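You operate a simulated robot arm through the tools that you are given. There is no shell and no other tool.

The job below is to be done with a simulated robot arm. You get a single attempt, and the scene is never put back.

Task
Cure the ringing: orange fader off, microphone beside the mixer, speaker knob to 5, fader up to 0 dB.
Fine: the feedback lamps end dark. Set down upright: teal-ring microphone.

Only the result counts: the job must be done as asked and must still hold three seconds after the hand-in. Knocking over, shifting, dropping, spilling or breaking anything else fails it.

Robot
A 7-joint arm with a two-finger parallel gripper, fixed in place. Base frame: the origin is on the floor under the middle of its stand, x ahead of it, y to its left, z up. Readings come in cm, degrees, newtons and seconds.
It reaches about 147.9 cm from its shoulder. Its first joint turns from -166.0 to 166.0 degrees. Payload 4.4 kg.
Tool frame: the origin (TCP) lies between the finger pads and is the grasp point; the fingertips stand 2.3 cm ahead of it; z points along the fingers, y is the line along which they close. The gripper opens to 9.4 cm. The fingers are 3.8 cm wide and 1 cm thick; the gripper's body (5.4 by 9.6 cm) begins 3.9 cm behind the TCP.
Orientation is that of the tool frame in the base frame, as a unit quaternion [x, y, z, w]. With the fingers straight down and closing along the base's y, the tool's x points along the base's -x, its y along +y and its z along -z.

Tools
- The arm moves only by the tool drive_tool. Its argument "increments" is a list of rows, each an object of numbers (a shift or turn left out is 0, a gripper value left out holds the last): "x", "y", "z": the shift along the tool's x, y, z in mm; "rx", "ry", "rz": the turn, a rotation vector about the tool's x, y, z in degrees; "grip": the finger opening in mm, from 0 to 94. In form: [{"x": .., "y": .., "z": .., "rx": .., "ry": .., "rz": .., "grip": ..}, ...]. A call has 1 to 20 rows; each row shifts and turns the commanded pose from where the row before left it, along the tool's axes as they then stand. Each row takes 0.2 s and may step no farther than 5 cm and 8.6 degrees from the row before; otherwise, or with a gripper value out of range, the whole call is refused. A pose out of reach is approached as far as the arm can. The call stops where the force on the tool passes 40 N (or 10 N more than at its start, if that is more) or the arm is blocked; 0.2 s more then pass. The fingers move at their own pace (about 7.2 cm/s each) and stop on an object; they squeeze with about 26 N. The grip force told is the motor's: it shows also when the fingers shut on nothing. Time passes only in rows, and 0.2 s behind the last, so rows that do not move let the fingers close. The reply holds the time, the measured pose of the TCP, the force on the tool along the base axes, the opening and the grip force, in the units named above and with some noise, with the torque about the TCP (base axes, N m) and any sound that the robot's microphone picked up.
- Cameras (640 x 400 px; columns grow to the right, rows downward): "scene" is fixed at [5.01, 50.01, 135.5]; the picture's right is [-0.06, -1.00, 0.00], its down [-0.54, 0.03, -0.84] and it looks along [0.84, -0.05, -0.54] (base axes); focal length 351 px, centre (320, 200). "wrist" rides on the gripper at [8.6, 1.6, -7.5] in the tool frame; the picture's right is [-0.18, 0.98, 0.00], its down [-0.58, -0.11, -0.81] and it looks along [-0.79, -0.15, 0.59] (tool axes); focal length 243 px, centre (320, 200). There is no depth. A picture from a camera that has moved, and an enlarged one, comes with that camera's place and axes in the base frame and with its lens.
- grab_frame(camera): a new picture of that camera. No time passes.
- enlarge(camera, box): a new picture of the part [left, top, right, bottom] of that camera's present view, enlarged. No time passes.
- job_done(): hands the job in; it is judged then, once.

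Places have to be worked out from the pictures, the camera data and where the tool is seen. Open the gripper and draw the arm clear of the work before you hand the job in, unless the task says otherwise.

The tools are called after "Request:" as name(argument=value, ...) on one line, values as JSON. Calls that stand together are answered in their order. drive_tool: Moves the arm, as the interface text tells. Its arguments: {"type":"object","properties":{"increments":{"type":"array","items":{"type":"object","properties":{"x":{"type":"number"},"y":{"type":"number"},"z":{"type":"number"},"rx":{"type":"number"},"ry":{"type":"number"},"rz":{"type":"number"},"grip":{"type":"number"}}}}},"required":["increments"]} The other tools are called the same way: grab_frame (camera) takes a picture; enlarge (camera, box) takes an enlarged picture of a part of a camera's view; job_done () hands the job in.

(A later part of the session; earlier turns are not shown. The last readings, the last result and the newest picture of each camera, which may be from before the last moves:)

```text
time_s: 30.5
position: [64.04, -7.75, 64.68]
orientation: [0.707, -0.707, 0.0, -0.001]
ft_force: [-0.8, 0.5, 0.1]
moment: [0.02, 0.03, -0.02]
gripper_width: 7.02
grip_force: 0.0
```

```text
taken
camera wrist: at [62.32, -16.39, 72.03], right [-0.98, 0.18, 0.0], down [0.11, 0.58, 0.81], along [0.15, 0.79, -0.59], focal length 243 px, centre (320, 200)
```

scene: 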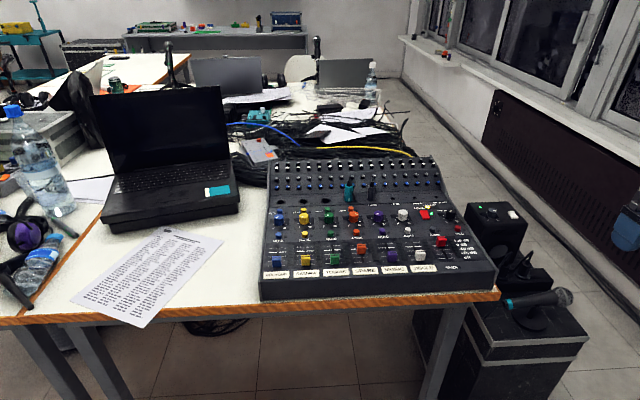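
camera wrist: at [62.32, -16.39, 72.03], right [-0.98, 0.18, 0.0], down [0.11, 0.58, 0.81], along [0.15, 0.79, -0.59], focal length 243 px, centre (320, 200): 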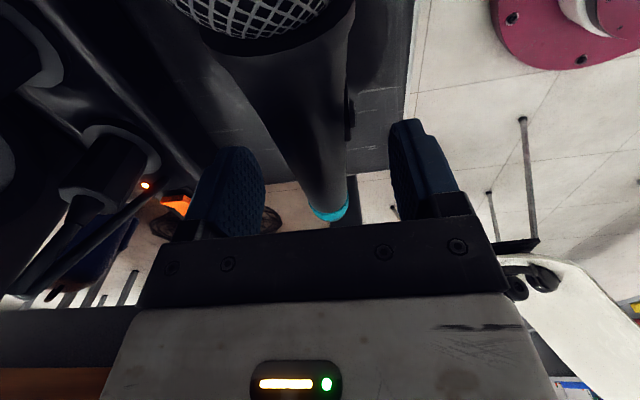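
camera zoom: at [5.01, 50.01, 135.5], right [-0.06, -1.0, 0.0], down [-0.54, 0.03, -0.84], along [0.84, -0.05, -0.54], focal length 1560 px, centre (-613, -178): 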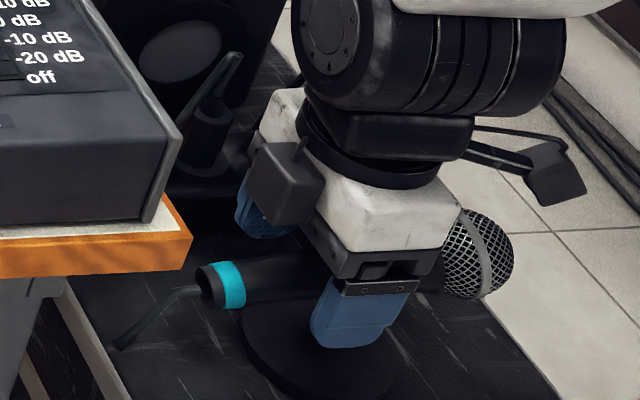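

Fingers straddle the handle well. I lower another 9 mm and close gradually.

Request:
drive_tool(increments=[{"z": 9}, {"grip": 50}, {"grip": 42}, {"grip": 38}, {"grip": 34}, {"grip": 31}, {"grip": 20}, {}, {}])

Request:
enlarge(camera="scene", box=[460, 240, 600, 330])

```text
time_s: 32.5
position: [64.08, -7.68, 63.72]
orientation: [-0.707, 0.707, -0.001, 0.001]
ft_force: [0.8, -0.1, 0.8]
moment: [-0.03, 0.01, 0.05]
gripper_width: 3.4
grip_force: 26.0
```

```text
4.44 times, centred on (530, 285) of scene
camera zoom: at [5.01, 50.01, 135.5], right [-0.06, -1.0, 0.0], down [-0.54, 0.03, -0.84], along [0.84, -0.05, -0.54], focal length 1560 px, centre (-613, -178)
```

zoom: 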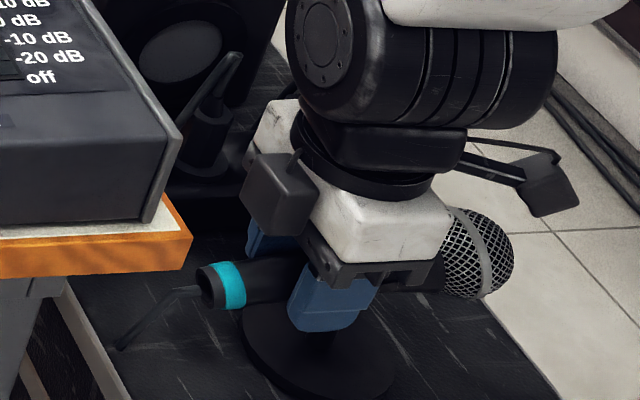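

Handle is gripped at 3.4 cm with 26 N. I lift gently 2 cm and check that the stand comes along.

Request:
drive_tool(increments=[{"z": -5}, {"z": -7}, {"z": -8}, {}])

Request:
enlarge(camera="scene", box=[460, 240, 600, 330])

```text
time_s: 33.5
position: [63.95, -7.73, 65.89]
orientation: [-0.707, 0.707, 0.0, 0.002]
ft_force: [0.0, -0.2, -5.3]
moment: [0.16, 0.01, -0.03]
gripper_width: 3.36
grip_force: 26.0
```

```text
4.44 times, centred on (530, 285) of scene
camera zoom: at [5.01, 50.01, 135.5], right [-0.06, -1.0, 0.0], down [-0.54, 0.03, -0.84], along [0.84, -0.05, -0.54], focal length 1560 px, centre (-613, -178)
```

zoom: 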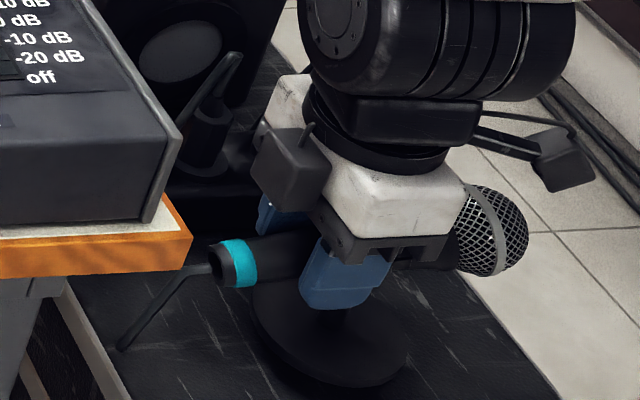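

The whole mic with stand lifts (5.3 N); a cable runs from its tail to the case. I raise it in stages and check the load and the cable.

Request:
drive_tool(increments=[{"z": -15}, {"z": -25}, {"z": -25}, {"z": -25}, {"z": -15}, {}])

Request:
enlarge(camera="scene", box=[400, 200, 600, 325])

```text
time_s: 34.9
position: [63.95, -7.74, 76.33]
orientation: [-0.707, 0.707, 0.0, 0.002]
ft_force: [-0.2, 0.5, -5.4]
moment: [0.18, -0.03, -0.02]
gripper_width: 3.4
grip_force: 25.3
```

```text
3.20 times, centred on (500, 262) of scene
camera zoom: at [5.01, 50.01, 135.5], right [-0.06, -1.0, 0.0], down [-0.54, 0.03, -0.84], along [0.84, -0.05, -0.54], focal length 1123 px, centre (-256, 0)
```

zoom: 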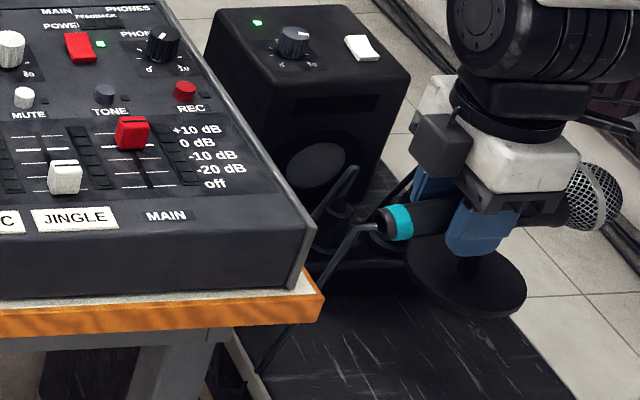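

The cable is just a light line; load stays at 5.4 N. I raise the mic to clear the mixer, then rotate back −90° so the head will face −x.

Request:
drive_tool(increments=[{"z": -15}, {"z": -30}, {"z": -35}, {"z": -35}, {"z": -35}, {"z": -35}, {"z": -35}, {"z": -25}, {"z": -15}, {}])

Request:
drive_tool(increments=[{"rz": 4}, {"rz": 7}, {"rz": 8}, {"rz": 8}, {"rz": 8}, {"rz": 8}, {"rz": 8}, {"rz": 8}, {"rz": 8}, {"rz": 8}, {"rz": 8}, {"rz": 4}, {"rz": 3}, {}])

Request:
grab_frame(camera="scene")

Request:
grab_frame(camera="wrist")

```text
time_s: 37.1
position: [64.03, -7.78, 102.26]
orientation: [-0.707, 0.708, 0.001, 0.001]
ft_force: [0.4, 0.0, -5.5]
moment: [0.19, -0.01, -0.02]
gripper_width: 3.42
grip_force: 26.5
```

```text
time_s: 40.1
position: [63.81, -7.75, 102.25]
orientation: [0.001, 1.0, 0.001, 0.001]
ft_force: [-0.4, -0.2, -4.7]
moment: [0.02, -0.17, 0.03]
gripper_width: 3.38
grip_force: 26.0
```

```text
taken
```

scene: 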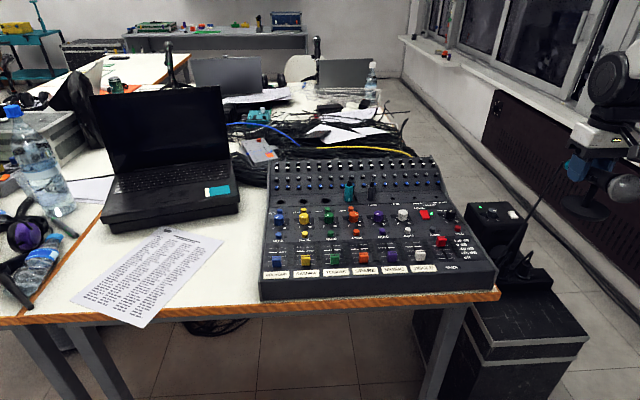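

```text
taken
camera wrist: at [55.24, -6.14, 109.64], right [0.19, 0.98, 0.0], down [0.58, -0.11, 0.81], along [0.79, -0.15, -0.59], focal length 243 px, centre (320, 200)
```

wrist: 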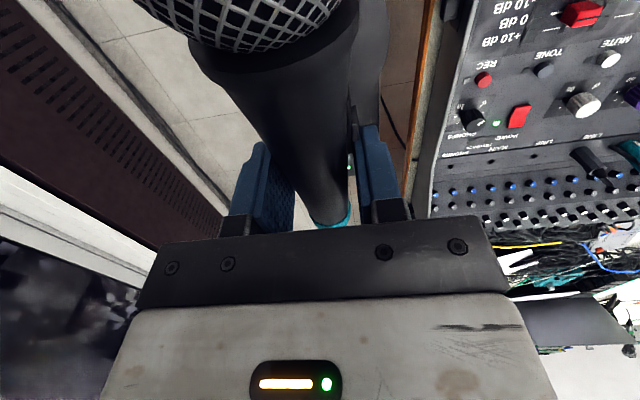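

Mic is held level with the head toward −x. I carry it high across to the left of the mixer, above (70, 67).

Request:
drive_tool(increments=[{"y": 20}, {"y": 35}, {"y": 45, "x": -4.4}, {"y": 45, "x": -4.4}, {"y": 45, "x": -4.4}, {"y": 45, "x": -4.4}, {"y": 45, "x": -4.4}, {"y": 45, "x": -4.4}, {"y": 45, "x": -4.4}, {"y": 45, "x": -4.4}, {"y": 45, "x": -4.4}, {"y": 45, "x": -4.4}, {"y": 45, "x": -4.4}, {"y": 45, "x": -4.4}, {"y": 45, "x": -4.4}, {"y": 45, "x": -4.4}, {"y": 35}, {"y": 20}, {"y": 10}, {}])

Request:
grab_frame(camera="scene")

Request:
grab_frame(camera="wrist")

```text
time_s: 44.3
position: [70.1, 67.37, 102.44]
orientation: [0.0, 1.0, 0.001, 0.0]
ft_force: [0.2, 0.0, -4.6]
moment: [0.02, -0.18, 0.02]
gripper_width: 3.4
grip_force: 26.2
```

```text
taken
```

scene: 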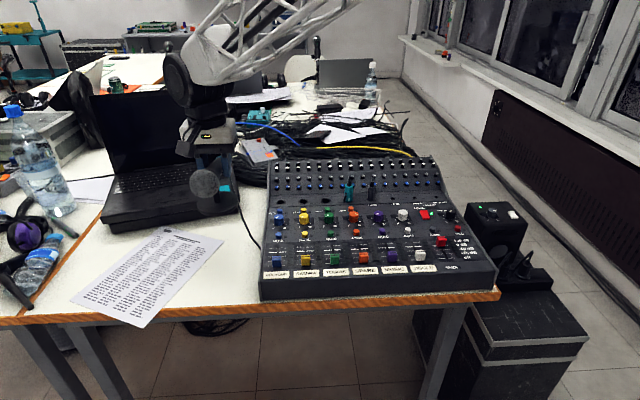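

```text
taken
camera wrist: at [61.5, 68.93, 109.73], right [0.18, 0.98, 0.0], down [0.58, -0.11, 0.81], along [0.79, -0.15, -0.59], focal length 243 px, centre (320, 200)
```

wrist: 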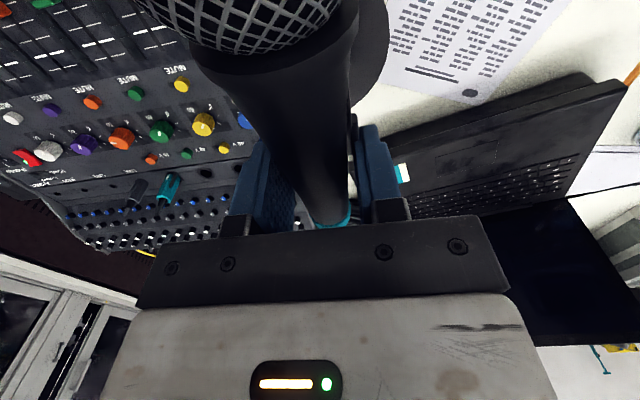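

Now I lower the mic to about 4 cm above the table and check its position relative to the mixer and paper.

Request:
drive_tool(increments=[{"z": 15}, {"z": 30}, {"z": 30}, {"z": 30}, {"z": 25}, {"z": 10}, {}])

Request:
enlarge(camera="scene", box=[110, 190, 302, 310])

Request:
grab_frame(camera="wrist")

```text
time_s: 45.9
position: [70.27, 67.22, 88.34]
orientation: [0.0, 1.0, 0.002, 0.001]
ft_force: [-0.2, -0.1, -4.9]
moment: [0.0, -0.19, -0.03]
gripper_width: 3.41
grip_force: 26.2
```

```text
3.33 times, centred on (206, 250) of scene
camera zoom: at [5.01, 50.01, 135.5], right [-0.06, -1.0, 0.0], down [-0.54, 0.03, -0.84], along [0.84, -0.05, -0.54], focal length 1170 px, centre (700, 33)
```

zoom: 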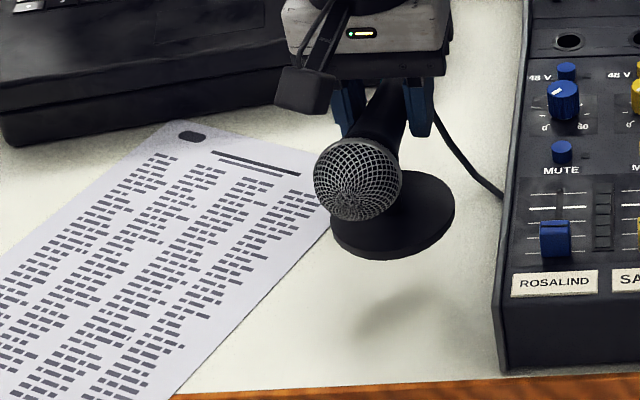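

```text
taken
camera wrist: at [61.52, 68.87, 95.65], right [0.18, 0.98, 0.0], down [0.58, -0.11, 0.81], along [0.79, -0.15, -0.59], focal length 243 px, centre (320, 200)
```

wrist: 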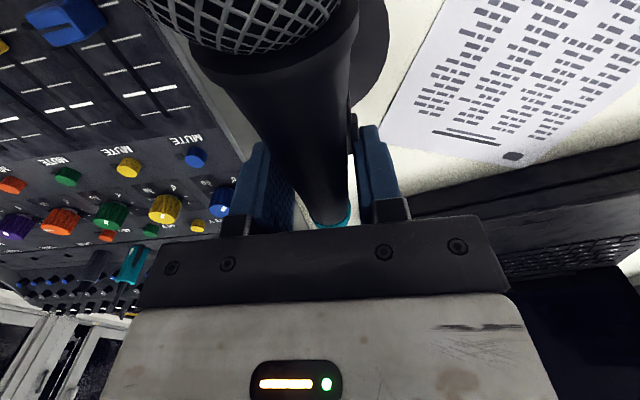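

The landing spot is clear, with ~3 cm to both paper and mixer. I lower toward the table, watching for contact.

Request:
drive_tool(increments=[{"z": 6}, {"z": 6}, {"z": 5}, {"z": 4}, {"z": 3}, {}])

Request:
enlarge(camera="scene", box=[150, 210, 278, 290])

```text
time_s: 47.3
position: [70.18, 67.22, 85.92]
orientation: [0.0, 1.0, 0.001, 0.001]
ft_force: [0.4, 0.3, -5.3]
moment: [0.01, -0.17, -0.04]
gripper_width: 3.43
grip_force: 26.2
```

```text
5.00 times, centred on (214, 250) of scene
camera zoom: at [5.01, 50.01, 135.5], right [-0.06, -1.0, 0.0], down [-0.54, 0.03, -0.84], along [0.84, -0.05, -0.54], focal length 1755 px, centre (850, -50)
```

zoom: 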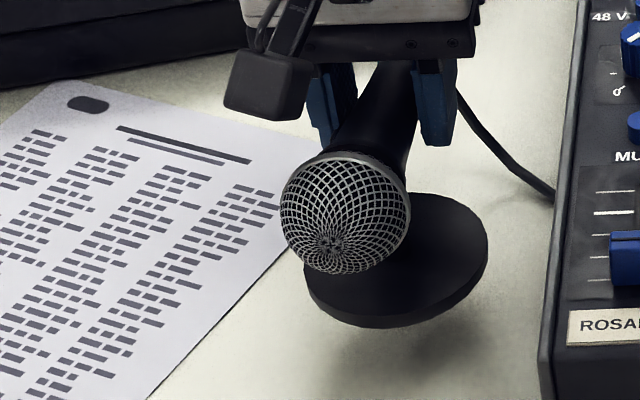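

Still clear of the table by a couple of centimeters judging by the shadow. I continue down.

Request:
drive_tool(increments=[{"z": 4}, {"z": 4}, {"z": 3}, {"z": 2}, {}])

Request:
enlarge(camera="scene", box=[150, 210, 278, 290])

```text
time_s: 48.5
position: [70.16, 67.24, 84.69]
orientation: [0.0, 1.0, 0.001, 0.002]
ft_force: [0.8, 0.2, -5.1]
moment: [-0.01, -0.18, 0.04]
gripper_width: 3.4
grip_force: 25.4
```

```text
5.00 times, centred on (214, 250) of scene
camera zoom: at [5.01, 50.01, 135.5], right [-0.06, -1.0, 0.0], down [-0.54, 0.03, -0.84], along [0.84, -0.05, -0.54], focal length 1755 px, centre (850, -50)
```

zoom: 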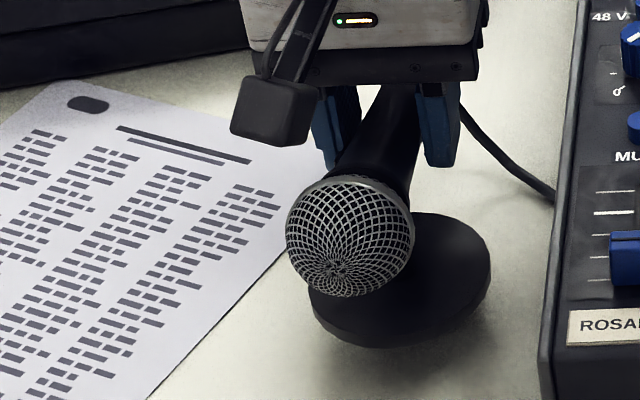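

Shadow is closing in under the disk. I lower in 2 mm steps next.

Request:
drive_tool(increments=[{"z": 2}, {"z": 2}, {"z": 2}, {}])

Request:
enlarge(camera="scene", box=[150, 210, 278, 290])

```text
time_s: 49.5
position: [70.28, 67.25, 84.05]
orientation: [0.0, 1.0, 0.002, 0.001]
ft_force: [0.4, 0.1, -5.4]
moment: [0.03, -0.21, -0.03]
gripper_width: 3.38
grip_force: 25.8
```

```text
5.00 times, centred on (214, 250) of scene
camera zoom: at [5.01, 50.01, 135.5], right [-0.06, -1.0, 0.0], down [-0.54, 0.03, -0.84], along [0.84, -0.05, -0.54], focal length 1755 px, centre (850, -50)
```

zoom: 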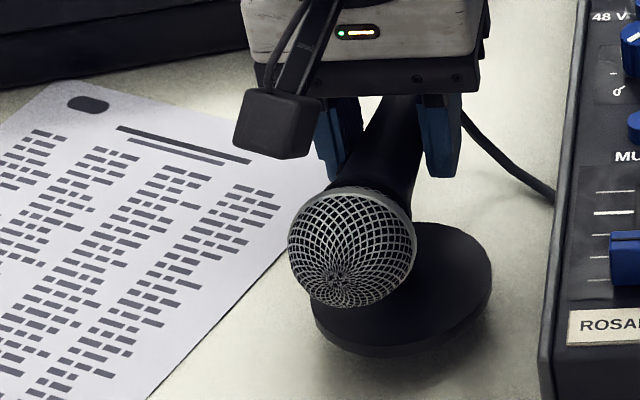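

No contact yet at z=84.05. I keep stepping down 2 mm at a time.

Request:
drive_tool(increments=[{"z": 2}, {"z": 2}, {"z": 1}, {}])

```text
time_s: 50.5
position: [70.2, 67.13, 83.56]
orientation: [0.0, 1.0, 0.001, 0.0]
ft_force: [0.4, 0.4, -5.6]
moment: [0.02, -0.19, -0.02]
gripper_width: 3.42
grip_force: 26.0
```

Request:
drive_tool(increments=[{"z": 2}, {"z": 2}, {"z": 1}, {}])

Request:
enlarge(camera="scene", box=[150, 210, 278, 290])

```text
time_s: 51.5
position: [70.21, 67.19, 83.05]
orientation: [0.0, 1.0, 0.001, 0.002]
ft_force: [0.9, 0.0, -4.7]
moment: [-0.05, -0.17, -0.02]
gripper_width: 3.4
grip_force: 25.5
```

```text
5.00 times, centred on (214, 250) of scene
camera zoom: at [5.01, 50.01, 135.5], right [-0.06, -1.0, 0.0], down [-0.54, 0.03, -0.84], along [0.84, -0.05, -0.54], focal length 1755 px, centre (850, -50)
```

zoom: 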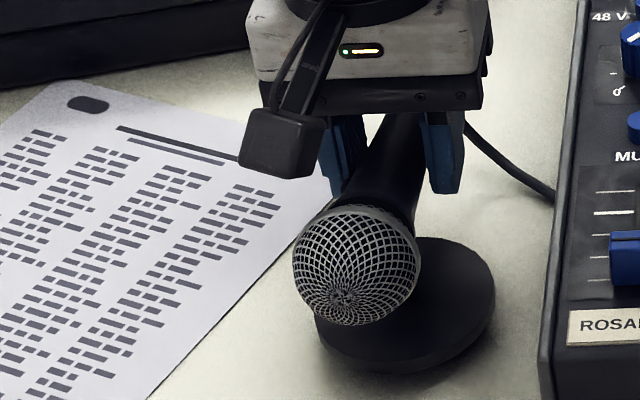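

Shadow now touches the disk's rim; only a few millimeters remain. I step down 1 mm at a time.

Request:
drive_tool(increments=[{"z": 1}, {"z": 1}, {"z": 1}, {}])

```text
time_s: 52.5
position: [70.25, 67.32, 82.79]
orientation: [0.001, 1.0, 0.0, 0.0]
ft_force: [0.2, -0.1, -4.8]
moment: [0.02, -0.22, 0.03]
gripper_width: 3.38
grip_force: 26.2
```

Request:
drive_tool(increments=[{"z": 1}, {"z": 1}, {"z": 1}, {}])

Request:
enlarge(camera="scene", box=[180, 240, 260, 290])

```text
time_s: 53.5
position: [70.18, 67.16, 82.36]
orientation: [0.0, 1.0, 0.0, 0.001]
ft_force: [-0.2, -0.1, -5.8]
moment: [0.03, -0.21, -0.01]
gripper_width: 3.42
grip_force: 26.0
```

```text
8.00 times, centred on (220, 265) of scene
camera zoom: at [5.01, 50.01, 135.5], right [-0.06, -1.0, 0.0], down [-0.54, 0.03, -0.84], along [0.84, -0.05, -0.54], focal length 2808 px, centre (1120, -320)
```

zoom: 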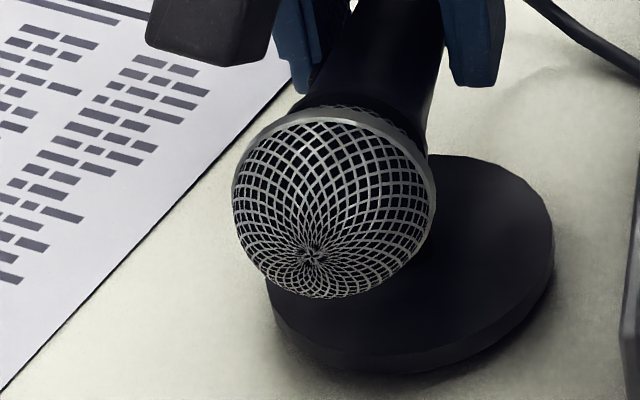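

The disk looks nearly down. I keep going in 1 mm steps, checking the force.

Request:
drive_tool(increments=[{"z": 1}, {"z": 1}, {}])

```text
time_s: 54.3
position: [70.26, 67.27, 82.2]
orientation: [0.0, 1.0, 0.001, 0.001]
ft_force: [-0.1, 0.1, -4.8]
moment: [0.0, -0.19, 0.0]
gripper_width: 3.41
grip_force: 25.7
```

Request:
drive_tool(increments=[{"z": 1}, {"z": 1}, {}])

```text
time_s: 55.1
position: [70.26, 67.28, 82.12]
orientation: [0.0, 1.0, 0.001, 0.001]
ft_force: [0.0, -0.4, -4.0]
moment: [0.0, -0.19, 0.01]
gripper_width: 3.41
grip_force: 26.2
```

Request:
drive_tool(increments=[{"z": 1}, {"z": 1}, {}])

Request:
enlarge(camera="scene", box=[180, 240, 260, 290])

```text
time_s: 55.9
position: [70.26, 67.27, 81.88]
orientation: [-0.001, 1.0, 0.002, 0.001]
ft_force: [-0.2, 0.5, -3.9]
moment: [-0.04, -0.1, -0.03]
gripper_width: 3.4
grip_force: 25.7
```

```text
8.00 times, centred on (220, 265) of scene
camera zoom: at [5.01, 50.01, 135.5], right [-0.06, -1.0, 0.0], down [-0.54, 0.03, -0.84], along [0.84, -0.05, -0.54], focal length 2808 px, centre (1120, -320)
```

zoom: 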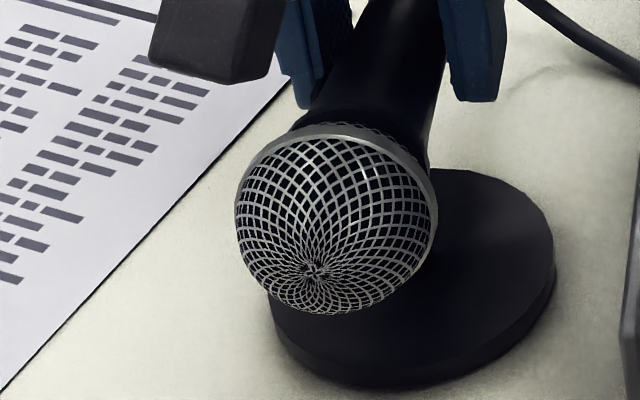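

Load and moment are starting to drop: first contact. I lower a few more millimeters until the table carries the weight.

Request:
drive_tool(increments=[{"z": 1}, {"z": 1}, {}])

```text
time_s: 56.7
position: [70.28, 67.39, 81.71]
orientation: [0.0, 1.0, 0.002, 0.002]
ft_force: [3.8, 1.5, 12.7]
moment: [0.01, 0.75, -0.05]
gripper_width: 3.43
grip_force: 25.6
```

Now it presses +12.7 N, so the foot is firmly on the table. I ease up ~0.7 mm and open the fingers slowly to 60 mm.

Request:
drive_tool(increments=[{"z": -0.6}, {}, {"grip": 36}, {"grip": 40}, {"grip": 50}, {"grip": 60}, {}, {}])

Request:
enlarge(camera="scene", box=[150, 210, 278, 290])

Request:
grab_frame(camera="wrist")

```text
time_s: 58.5
position: [70.21, 67.25, 81.77]
orientation: [0.0, 1.0, 0.001, 0.001]
ft_force: [-0.3, 0.1, 0.1]
moment: [0.02, 0.02, -0.02]
gripper_width: 6.0
grip_force: 0.0
```

```text
5.00 times, centred on (214, 250) of scene
camera zoom: at [5.01, 50.01, 135.5], right [-0.06, -1.0, 0.0], down [-0.54, 0.03, -0.84], along [0.84, -0.05, -0.54], focal length 1755 px, centre (850, -50)
```

zoom: 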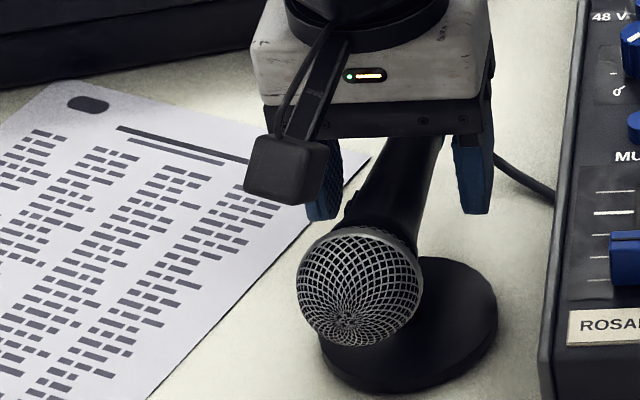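

```text
taken
camera wrist: at [61.5, 68.91, 89.13], right [0.18, 0.98, 0.0], down [0.58, -0.11, 0.81], along [0.79, -0.15, -0.59], focal length 243 px, centre (320, 200)
```

wrist: 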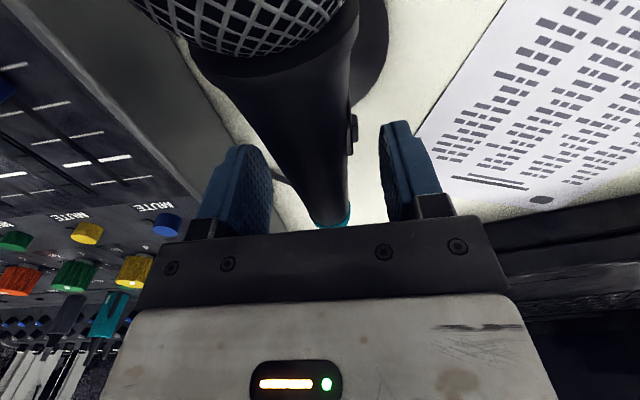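

Mic stands on its foot, fingers clear on both sides. I rise straight up and verify the mic stands upright.

Request:
drive_tool(increments=[{"z": -10}, {"z": -20}, {"z": -35}, {"z": -40}, {"z": -45}, {"z": -45}, {"z": -20}, {}])

Request:
enlarge(camera="scene", box=[110, 190, 302, 310])

Request:
grab_frame(camera="wrist")

Request:
grab_frame(camera="scene")

```text
time_s: 60.3
position: [70.15, 67.19, 103.08]
orientation: [0.0, 1.0, 0.001, 0.001]
ft_force: [0.4, -0.6, 0.5]
moment: [0.01, -0.01, -0.01]
gripper_width: 5.98
grip_force: 0.0
```

```text
3.33 times, centred on (206, 250) of scene
camera zoom: at [5.01, 50.01, 135.5], right [-0.06, -1.0, 0.0], down [-0.54, 0.03, -0.84], along [0.84, -0.05, -0.54], focal length 1170 px, centre (700, 33)
```

zoom: 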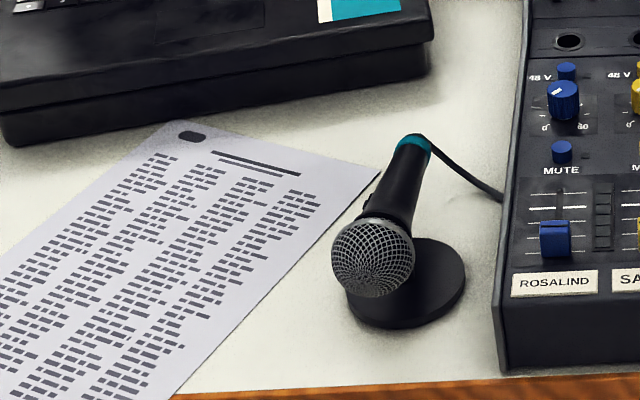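

```text
taken
camera wrist: at [61.52, 68.87, 110.6], right [0.18, 0.98, 0.0], down [0.58, -0.11, 0.81], along [0.79, -0.15, -0.59], focal length 243 px, centre (320, 200)
```

wrist: 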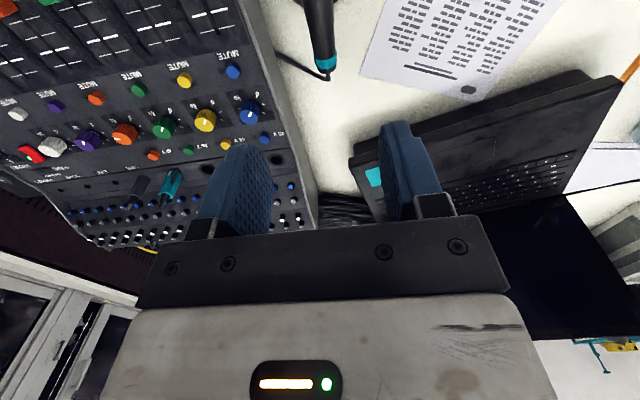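

```text
taken
```

scene: 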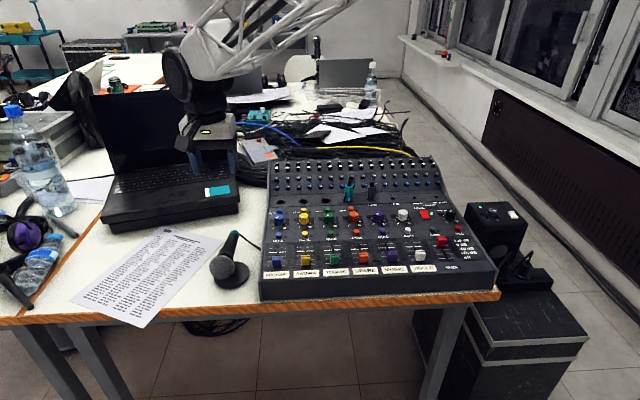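

The mic is standing upright left of the mixer. Next is the speaker knob, estimated at about (89.8, −7.5, 74.7); I travel high over to it for a close look.

Request:
drive_tool(increments=[{"y": -30}, {"y": -45}, {"y": -45}, {"y": -45}, {"y": -45}, {"y": -45}, {"y": -45}, {"y": -45}, {"y": -45}, {"y": -45}, {"y": -45}, {"y": -45}, {"y": -45}, {"y": -45}, {"y": -45}, {"y": -45}, {"y": -42}, {"z": 30}, {"z": 40}, {}])

Request:
grab_frame(camera="wrist")

Request:
grab_frame(camera="scene")

```text
time_s: 64.5
position: [70.24, -7.45, 96.12]
orientation: [0.0, 1.0, 0.001, 0.001]
ft_force: [-0.8, 0.7, 0.1]
moment: [-0.04, 0.02, 0.01]
gripper_width: 6.0
grip_force: 0.0
```

```text
taken
camera wrist: at [61.47, -5.79, 103.46], right [0.18, 0.98, 0.0], down [0.58, -0.11, 0.81], along [0.79, -0.15, -0.59], focal length 243 px, centre (320, 200)
```

wrist: 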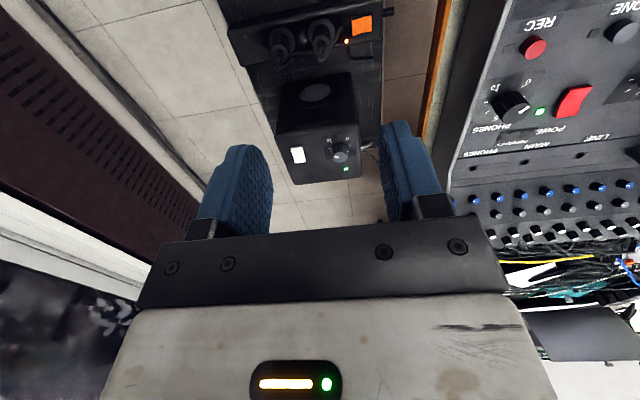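

```text
taken
```

scene: 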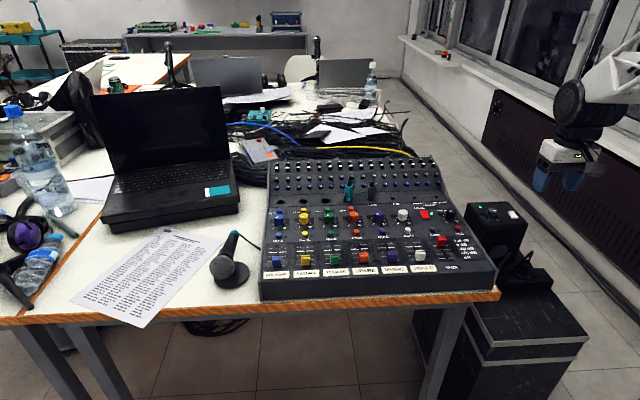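

I zoom in on the knob in both cameras.

Request:
enlarge(camera="wrist", box=[280, 115, 376, 175])

Request:
enlarge(camera="scene", box=[465, 195, 529, 235])

```text
6.67 times, centred on (328, 145) of wrist
camera zoom: at [61.47, -5.79, 103.46], right [0.18, 0.98, 0.0], down [0.58, -0.11, 0.81], along [0.79, -0.15, -0.59], focal length 1618 px, centre (267, 567)
```

zoom: 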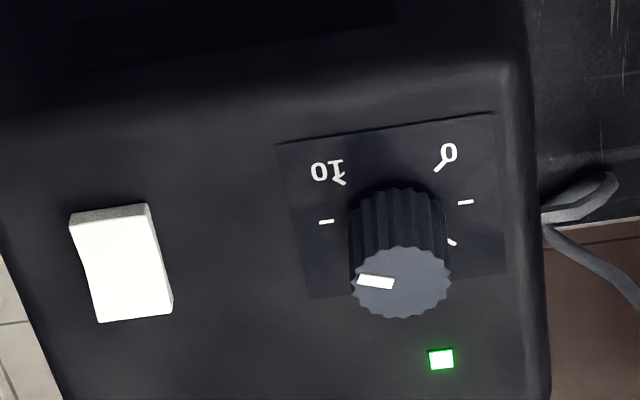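

```text
10.00 times, centred on (497, 215) of scene
camera zoom: at [5.01, 50.01, 135.5], right [-0.06, -1.0, 0.0], down [-0.54, 0.03, -0.84], along [0.84, -0.05, -0.54], focal length 3510 px, centre (-1450, 50)
```

zoom: 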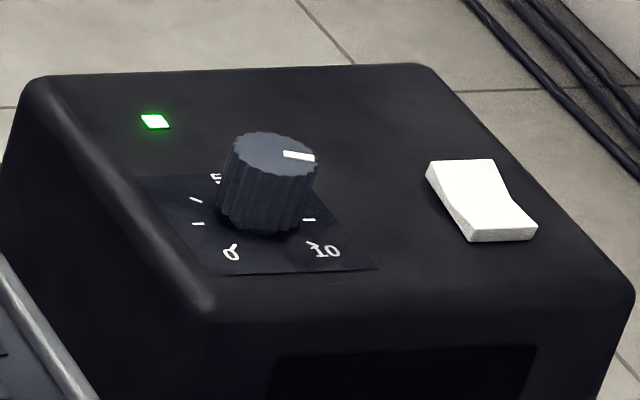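

The scale runs 0 (−135°) to 10 (+135°) with 5 toward +x; the pointer reads ≈106° (≈8.9), so I need about 106° counter-clockwise. I go right above the knob and look again.

Request:
drive_tool(increments=[{"x": -30, "grip": 45}, {"x": -40}, {"x": -45}, {"x": -45}, {"x": -35}, {"y": -1.5, "z": 40}, {"z": 40}, {"z": 30}, {}])

Request:
grab_frame(camera="wrist")

Request:
enlarge(camera="wrist", box=[240, 50, 400, 150])

Request:
enlarge(camera="scene", box=[450, 180, 546, 240])

```text
time_s: 66.5
position: [89.87, -7.52, 85.19]
orientation: [0.0, 1.0, 0.001, 0.001]
ft_force: [0.3, -1.1, -0.2]
moment: [0.0, 0.0, -0.03]
gripper_width: 4.52
grip_force: 0.0
```

```text
taken
camera wrist: at [81.01, -5.98, 92.59], right [0.18, 0.98, 0.0], down [0.58, -0.11, 0.81], along [0.79, -0.15, -0.59], focal length 243 px, centre (320, 200)
```

wrist: 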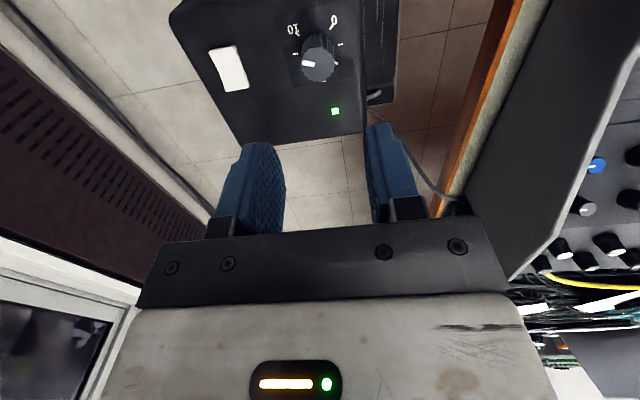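

```text
4.00 times, centred on (320, 100) of wrist
camera zoom: at [81.01, -5.98, 92.59], right [0.18, 0.98, 0.0], down [0.58, -0.11, 0.81], along [0.79, -0.15, -0.59], focal length 970 px, centre (320, 600)
```

zoom: 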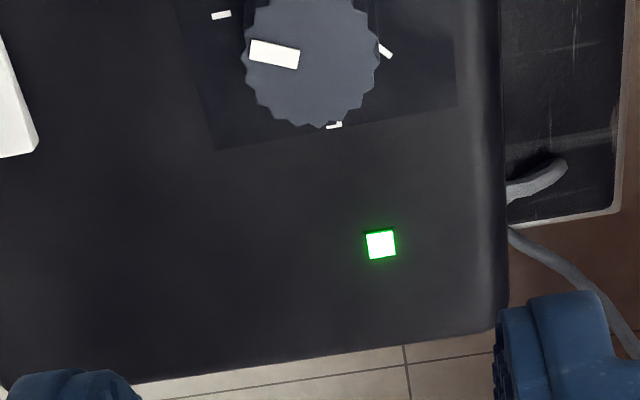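

```text
6.67 times, centred on (498, 210) of scene
camera zoom: at [5.01, 50.01, 135.5], right [-0.06, -1.0, 0.0], down [-0.54, 0.03, -0.84], along [0.84, -0.05, -0.54], focal length 2340 px, centre (-867, 133)
```

zoom: 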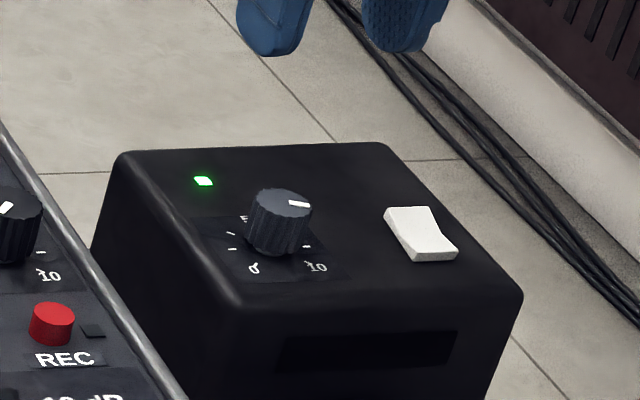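

Wrist-only solution: knob axis ≈(89.1, −7.57), top z≈74.9, speaker top ≈72.3, pointer ≈108°. I center over it and pre-rotate −40° so the total turn stays comfortably within the wrist's range.

Request:
drive_tool(increments=[{"x": 7.7, "y": -0.5}, {"rz": 8}, {"rz": 8}, {"rz": 8}, {"rz": 8}, {"rz": 8}, {"z": 30}, {"z": 20}, {}])

Request:
grab_frame(camera="wrist")

Request:
enlarge(camera="wrist", box=[240, 50, 400, 150])

Request:
enlarge(camera="scene", box=[450, 180, 546, 240])

```text
time_s: 68.5
position: [88.88, -7.81, 80.2]
orientation: [0.342, 0.94, 0.001, 0.0]
ft_force: [-0.4, 0.1, -0.2]
moment: [0.01, 0.01, -0.01]
gripper_width: 4.52
grip_force: 0.1
```

```text
taken
camera wrist: at [83.27, -0.89, 87.56], right [0.77, 0.63, 0.0], down [0.37, -0.46, 0.81], along [0.51, -0.62, -0.59], focal length 243 px, centre (320, 200)
```

wrist: 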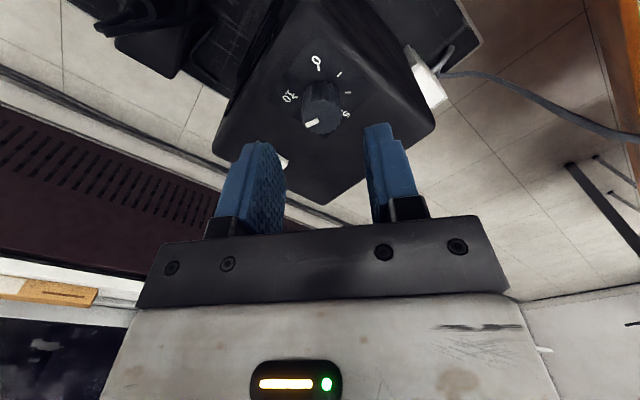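

```text
4.00 times, centred on (320, 100) of wrist
camera zoom: at [83.27, -0.89, 87.56], right [0.77, 0.63, 0.0], down [0.37, -0.46, 0.81], along [0.51, -0.62, -0.59], focal length 970 px, centre (320, 600)
```

zoom: 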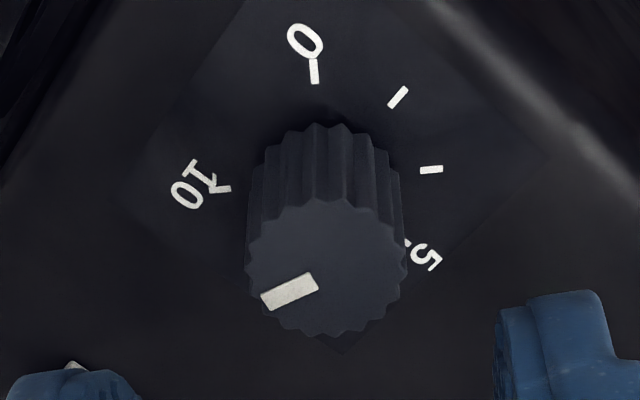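

```text
6.67 times, centred on (498, 210) of scene
camera zoom: at [5.01, 50.01, 135.5], right [-0.06, -1.0, 0.0], down [-0.54, 0.03, -0.84], along [0.84, -0.05, -0.54], focal length 2340 px, centre (-867, 133)
```

zoom: 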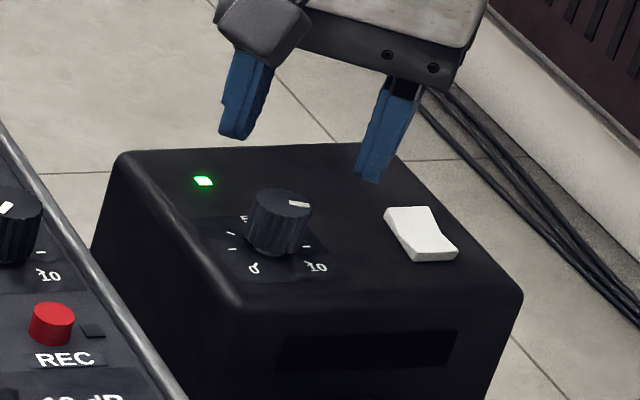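

Knob center is about 1.5 mm off along the closing axis. I correct that, lower so the tips are ~1 cm above the speaker top, and check before gripping.

Request:
drive_tool(increments=[{"x": -0.5, "y": 1.3, "z": 15}, {"z": 15}, {"z": 10}, {"z": 3}, {}])

Request:
enlarge(camera="wrist", box=[220, 80, 420, 205])

Request:
enlarge(camera="scene", box=[450, 180, 546, 240])

```text
time_s: 69.7
position: [89.05, -7.68, 75.86]
orientation: [0.342, 0.94, 0.0, 0.0]
ft_force: [0.2, 0.3, 0.1]
moment: [-0.02, 0.03, -0.01]
gripper_width: 4.51
grip_force: 0.0
```

```text
3.20 times, centred on (320, 142) of wrist
camera zoom: at [83.42, -0.76, 83.23], right [0.77, 0.63, 0.0], down [0.37, -0.46, 0.81], along [0.51, -0.62, -0.59], focal length 776 px, centre (320, 384)
```

zoom: 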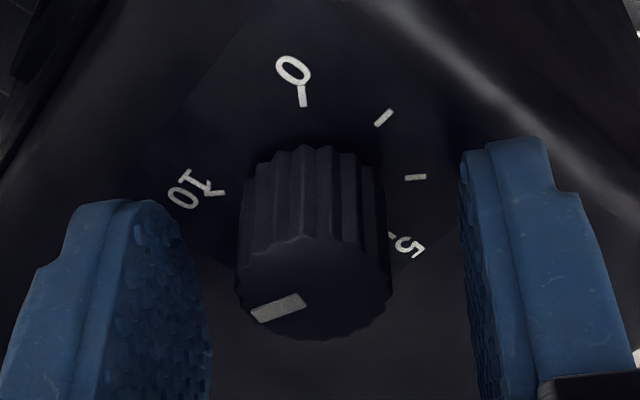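

```text
6.67 times, centred on (498, 210) of scene
camera zoom: at [5.01, 50.01, 135.5], right [-0.06, -1.0, 0.0], down [-0.54, 0.03, -0.84], along [0.84, -0.05, -0.54], focal length 2340 px, centre (-867, 133)
```

zoom: 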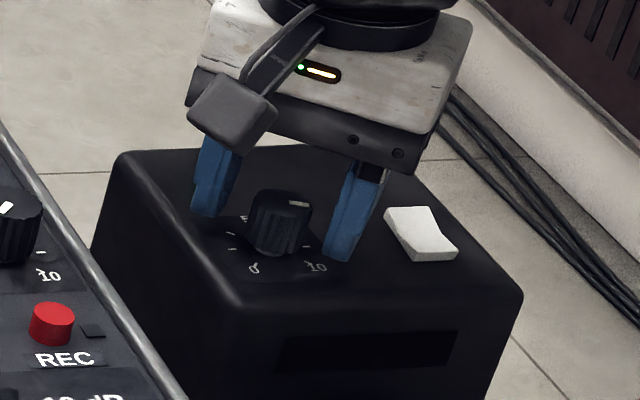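

Knob sits between the fingers, about 1 mm left of center. I shift and close on it.

Request:
drive_tool(increments=[{"y": -1.1, "z": 2}, {}, {"grip": 30}, {"grip": 24}, {"grip": 14}, {}, {}])

Request:
enlarge(camera="wrist", box=[220, 80, 420, 205])

```text
time_s: 71.3
position: [89.05, -7.6, 75.63]
orientation: [0.342, 0.94, 0.001, 0.0]
ft_force: [7.2, 6.7, -3.0]
moment: [-0.22, -0.13, 0.0]
gripper_width: 2.44
grip_force: 45.0
```

```text
3.20 times, centred on (320, 142) of wrist
camera zoom: at [83.34, -0.83, 83.03], right [0.77, 0.63, 0.0], down [0.37, -0.46, 0.81], along [0.51, -0.62, -0.59], focal length 776 px, centre (320, 384)
```

zoom: 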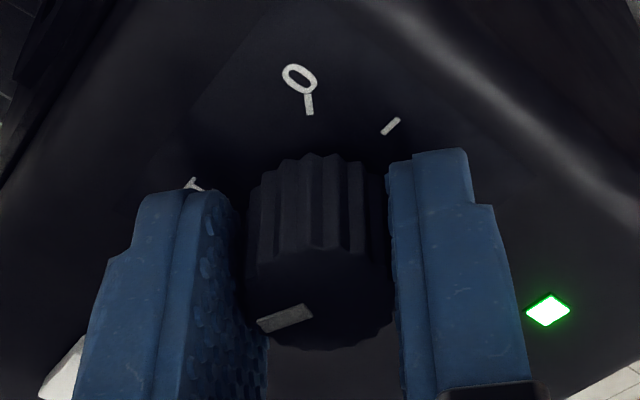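

Gripped at 2.44 cm with a small side load. I trim 0.4 mm and start turning counter-clockwise, the first half.

Request:
drive_tool(increments=[{"y": 0.4}, {"rz": -6}, {"rz": -6}, {"rz": -6}, {"rz": -6}, {"rz": -6}, {"rz": -6}, {"rz": -6}, {"rz": -6}, {"rz": -6}, {}])

Request:
enlarge(camera="wrist", box=[220, 80, 420, 205])

```text
time_s: 73.7
position: [89.07, -7.63, 75.6]
orientation: [-0.122, 0.993, 0.0, 0.0]
ft_force: [13.1, -0.6, -18.3]
moment: [-0.02, -0.05, 0.0]
gripper_width: 2.41
grip_force: 45.3
```

```text
3.20 times, centred on (320, 142) of wrist
camera zoom: at [80.15, -8.16, 83.02], right [-0.06, 1.0, 0.0], down [0.59, 0.03, 0.81], along [0.81, 0.05, -0.59], focal length 776 px, centre (320, 384)
```

zoom: 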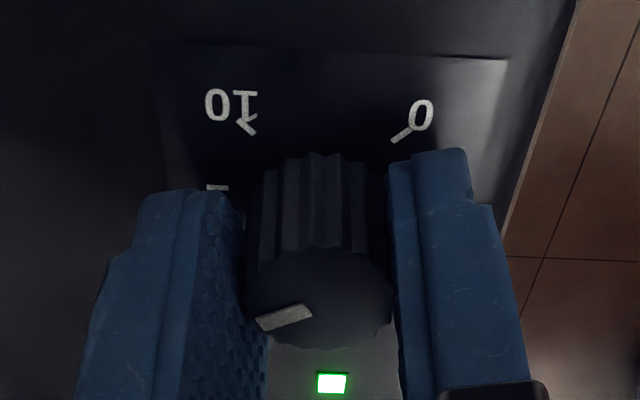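

The knob follows the gripper (pointer unchanged in the tool view). I turn the remaining 54°.

Request:
drive_tool(increments=[{"rz": -6}, {"rz": -6}, {"rz": -6}, {"rz": -6}, {"rz": -6}, {"rz": -6}, {"rz": -6}, {"rz": -6}, {"rz": -6}, {}])

Request:
enlarge(camera="wrist", box=[220, 80, 420, 205])

Request:
enlarge(camera="scene", box=[465, 195, 529, 235])

```text
time_s: 75.9
position: [88.93, -7.7, 75.68]
orientation: [-0.559, 0.829, 0.0, 0.001]
ft_force: [5.4, -0.6, -10.7]
moment: [1.1, -0.26, -0.02]
gripper_width: 2.41
grip_force: 45.3
```

```text
3.20 times, centred on (320, 142) of wrist
camera zoom: at [84.19, -15.05, 83.02], right [-0.84, 0.54, 0.0], down [0.32, 0.5, 0.81], along [0.44, 0.68, -0.59], focal length 776 px, centre (320, 384)
```

zoom: 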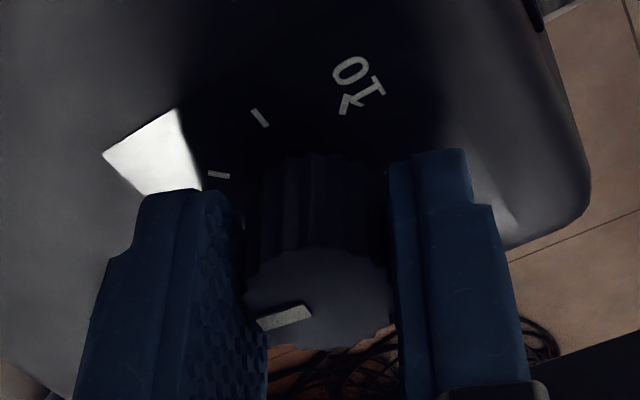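

```text
10.00 times, centred on (497, 215) of scene
camera zoom: at [5.01, 50.01, 135.5], right [-0.06, -1.0, 0.0], down [-0.54, 0.03, -0.84], along [0.84, -0.05, -0.54], focal length 3510 px, centre (-1450, 50)
```

zoom: 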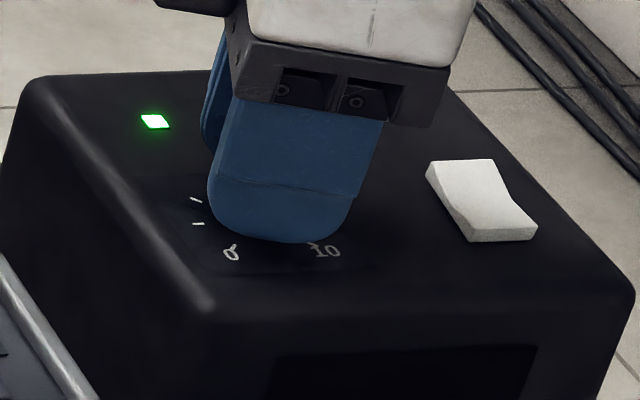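

The pointer should now be near 5. I release gently, rise, and inspect it.

Request:
drive_tool(increments=[{"grip": 30}, {"grip": 45}, {}, {"z": -15}, {"z": -25}, {"z": -25}, {}])

Request:
enlarge(camera="scene", box=[465, 195, 529, 235])

Request:
grab_frame(camera="wrist")

Request:
enlarge(camera="wrist", box=[240, 50, 400, 150])

```text
time_s: 77.5
position: [88.9, -7.71, 82.28]
orientation: [-0.559, 0.829, 0.0, 0.002]
ft_force: [0.6, 0.0, 0.5]
moment: [-0.01, -0.01, -0.01]
gripper_width: 4.5
grip_force: 0.1
```

```text
10.00 times, centred on (497, 215) of scene
camera zoom: at [5.01, 50.01, 135.5], right [-0.06, -1.0, 0.0], down [-0.54, 0.03, -0.84], along [0.84, -0.05, -0.54], focal length 3510 px, centre (-1450, 50)
```

zoom: 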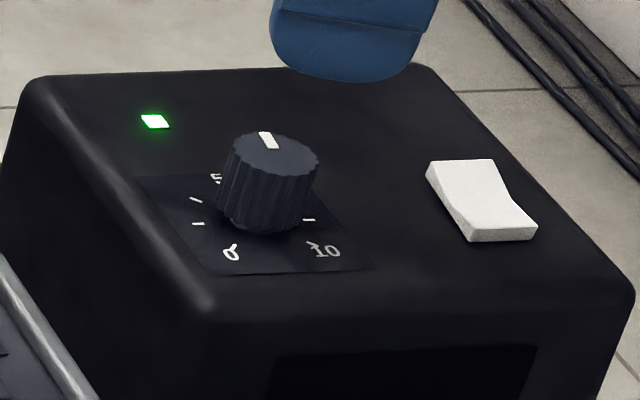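

```text
taken
camera wrist: at [84.13, -15.09, 89.49], right [-0.84, 0.54, 0.0], down [0.32, 0.5, 0.81], along [0.44, 0.68, -0.59], focal length 243 px, centre (320, 200)
```

wrist: 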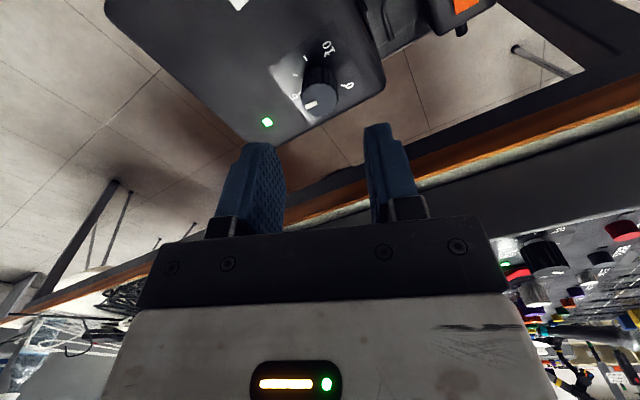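

```text
4.00 times, centred on (320, 100) of wrist
camera zoom: at [84.13, -15.09, 89.49], right [-0.84, 0.54, 0.0], down [0.32, 0.5, 0.81], along [0.44, 0.68, -0.59], focal length 970 px, centre (320, 600)
```

zoom: 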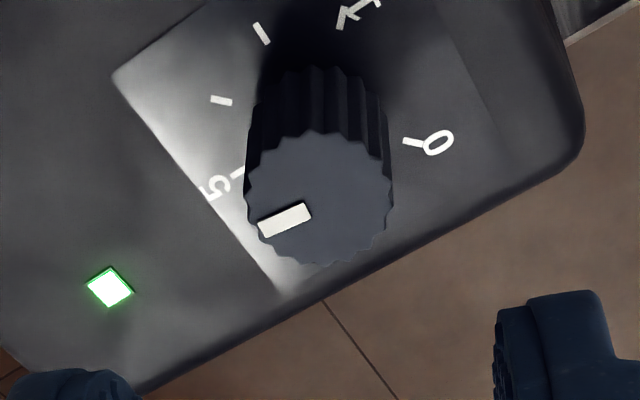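

The knob reads slightly past 5 (pointer roughly 7–10° clockwise of the +x direction). I enlarge further to measure precisely.

Request:
enlarge(camera="scene", box=[480, 200, 504, 215])

Request:
enlarge(camera="wrist", box=[284, 70, 348, 110])

```text
16.00 times, centred on (492, 208) of scene
camera zoom: at [5.01, 50.01, 135.5], right [-0.06, -1.0, 0.0], down [-0.54, 0.03, -0.84], along [0.84, -0.05, -0.54], focal length 5617 px, centre (-2432, 80)
```

zoom: 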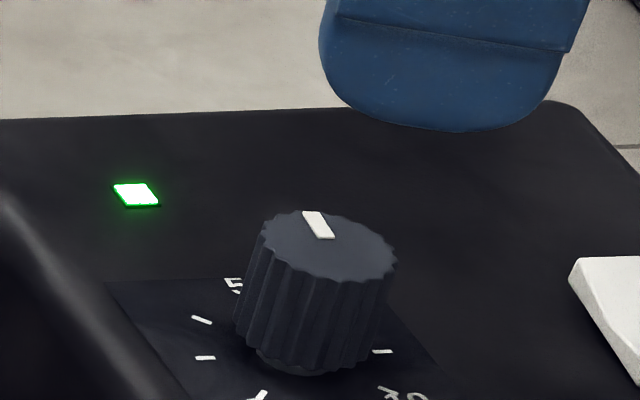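

```text
10.00 times, centred on (316, 90) of wrist
camera zoom: at [84.13, -15.09, 89.49], right [-0.84, 0.54, 0.0], down [0.32, 0.5, 0.81], along [0.44, 0.68, -0.59], focal length 2426 px, centre (360, 1300)
```

zoom: 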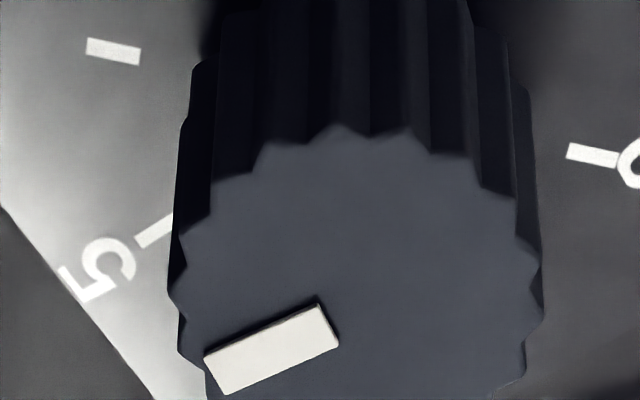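

Both views give ~7° clockwise of 5 (value ≈5.27). I re-grip and turn about 7.5° more counter-clockwise.

Request:
drive_tool(increments=[{"x": -1.5, "z": 20}, {"z": 25}, {"z": 20}, {}, {"grip": 30}, {"grip": 24}, {"grip": 14}, {}, {}])

```text
time_s: 79.5
position: [89.04, -7.57, 75.57]
orientation: [-0.559, 0.829, -0.001, 0.002]
ft_force: [13.4, -4.7, -5.1]
moment: [0.63, -0.12, 0.0]
gripper_width: 2.42
grip_force: 44.7
```

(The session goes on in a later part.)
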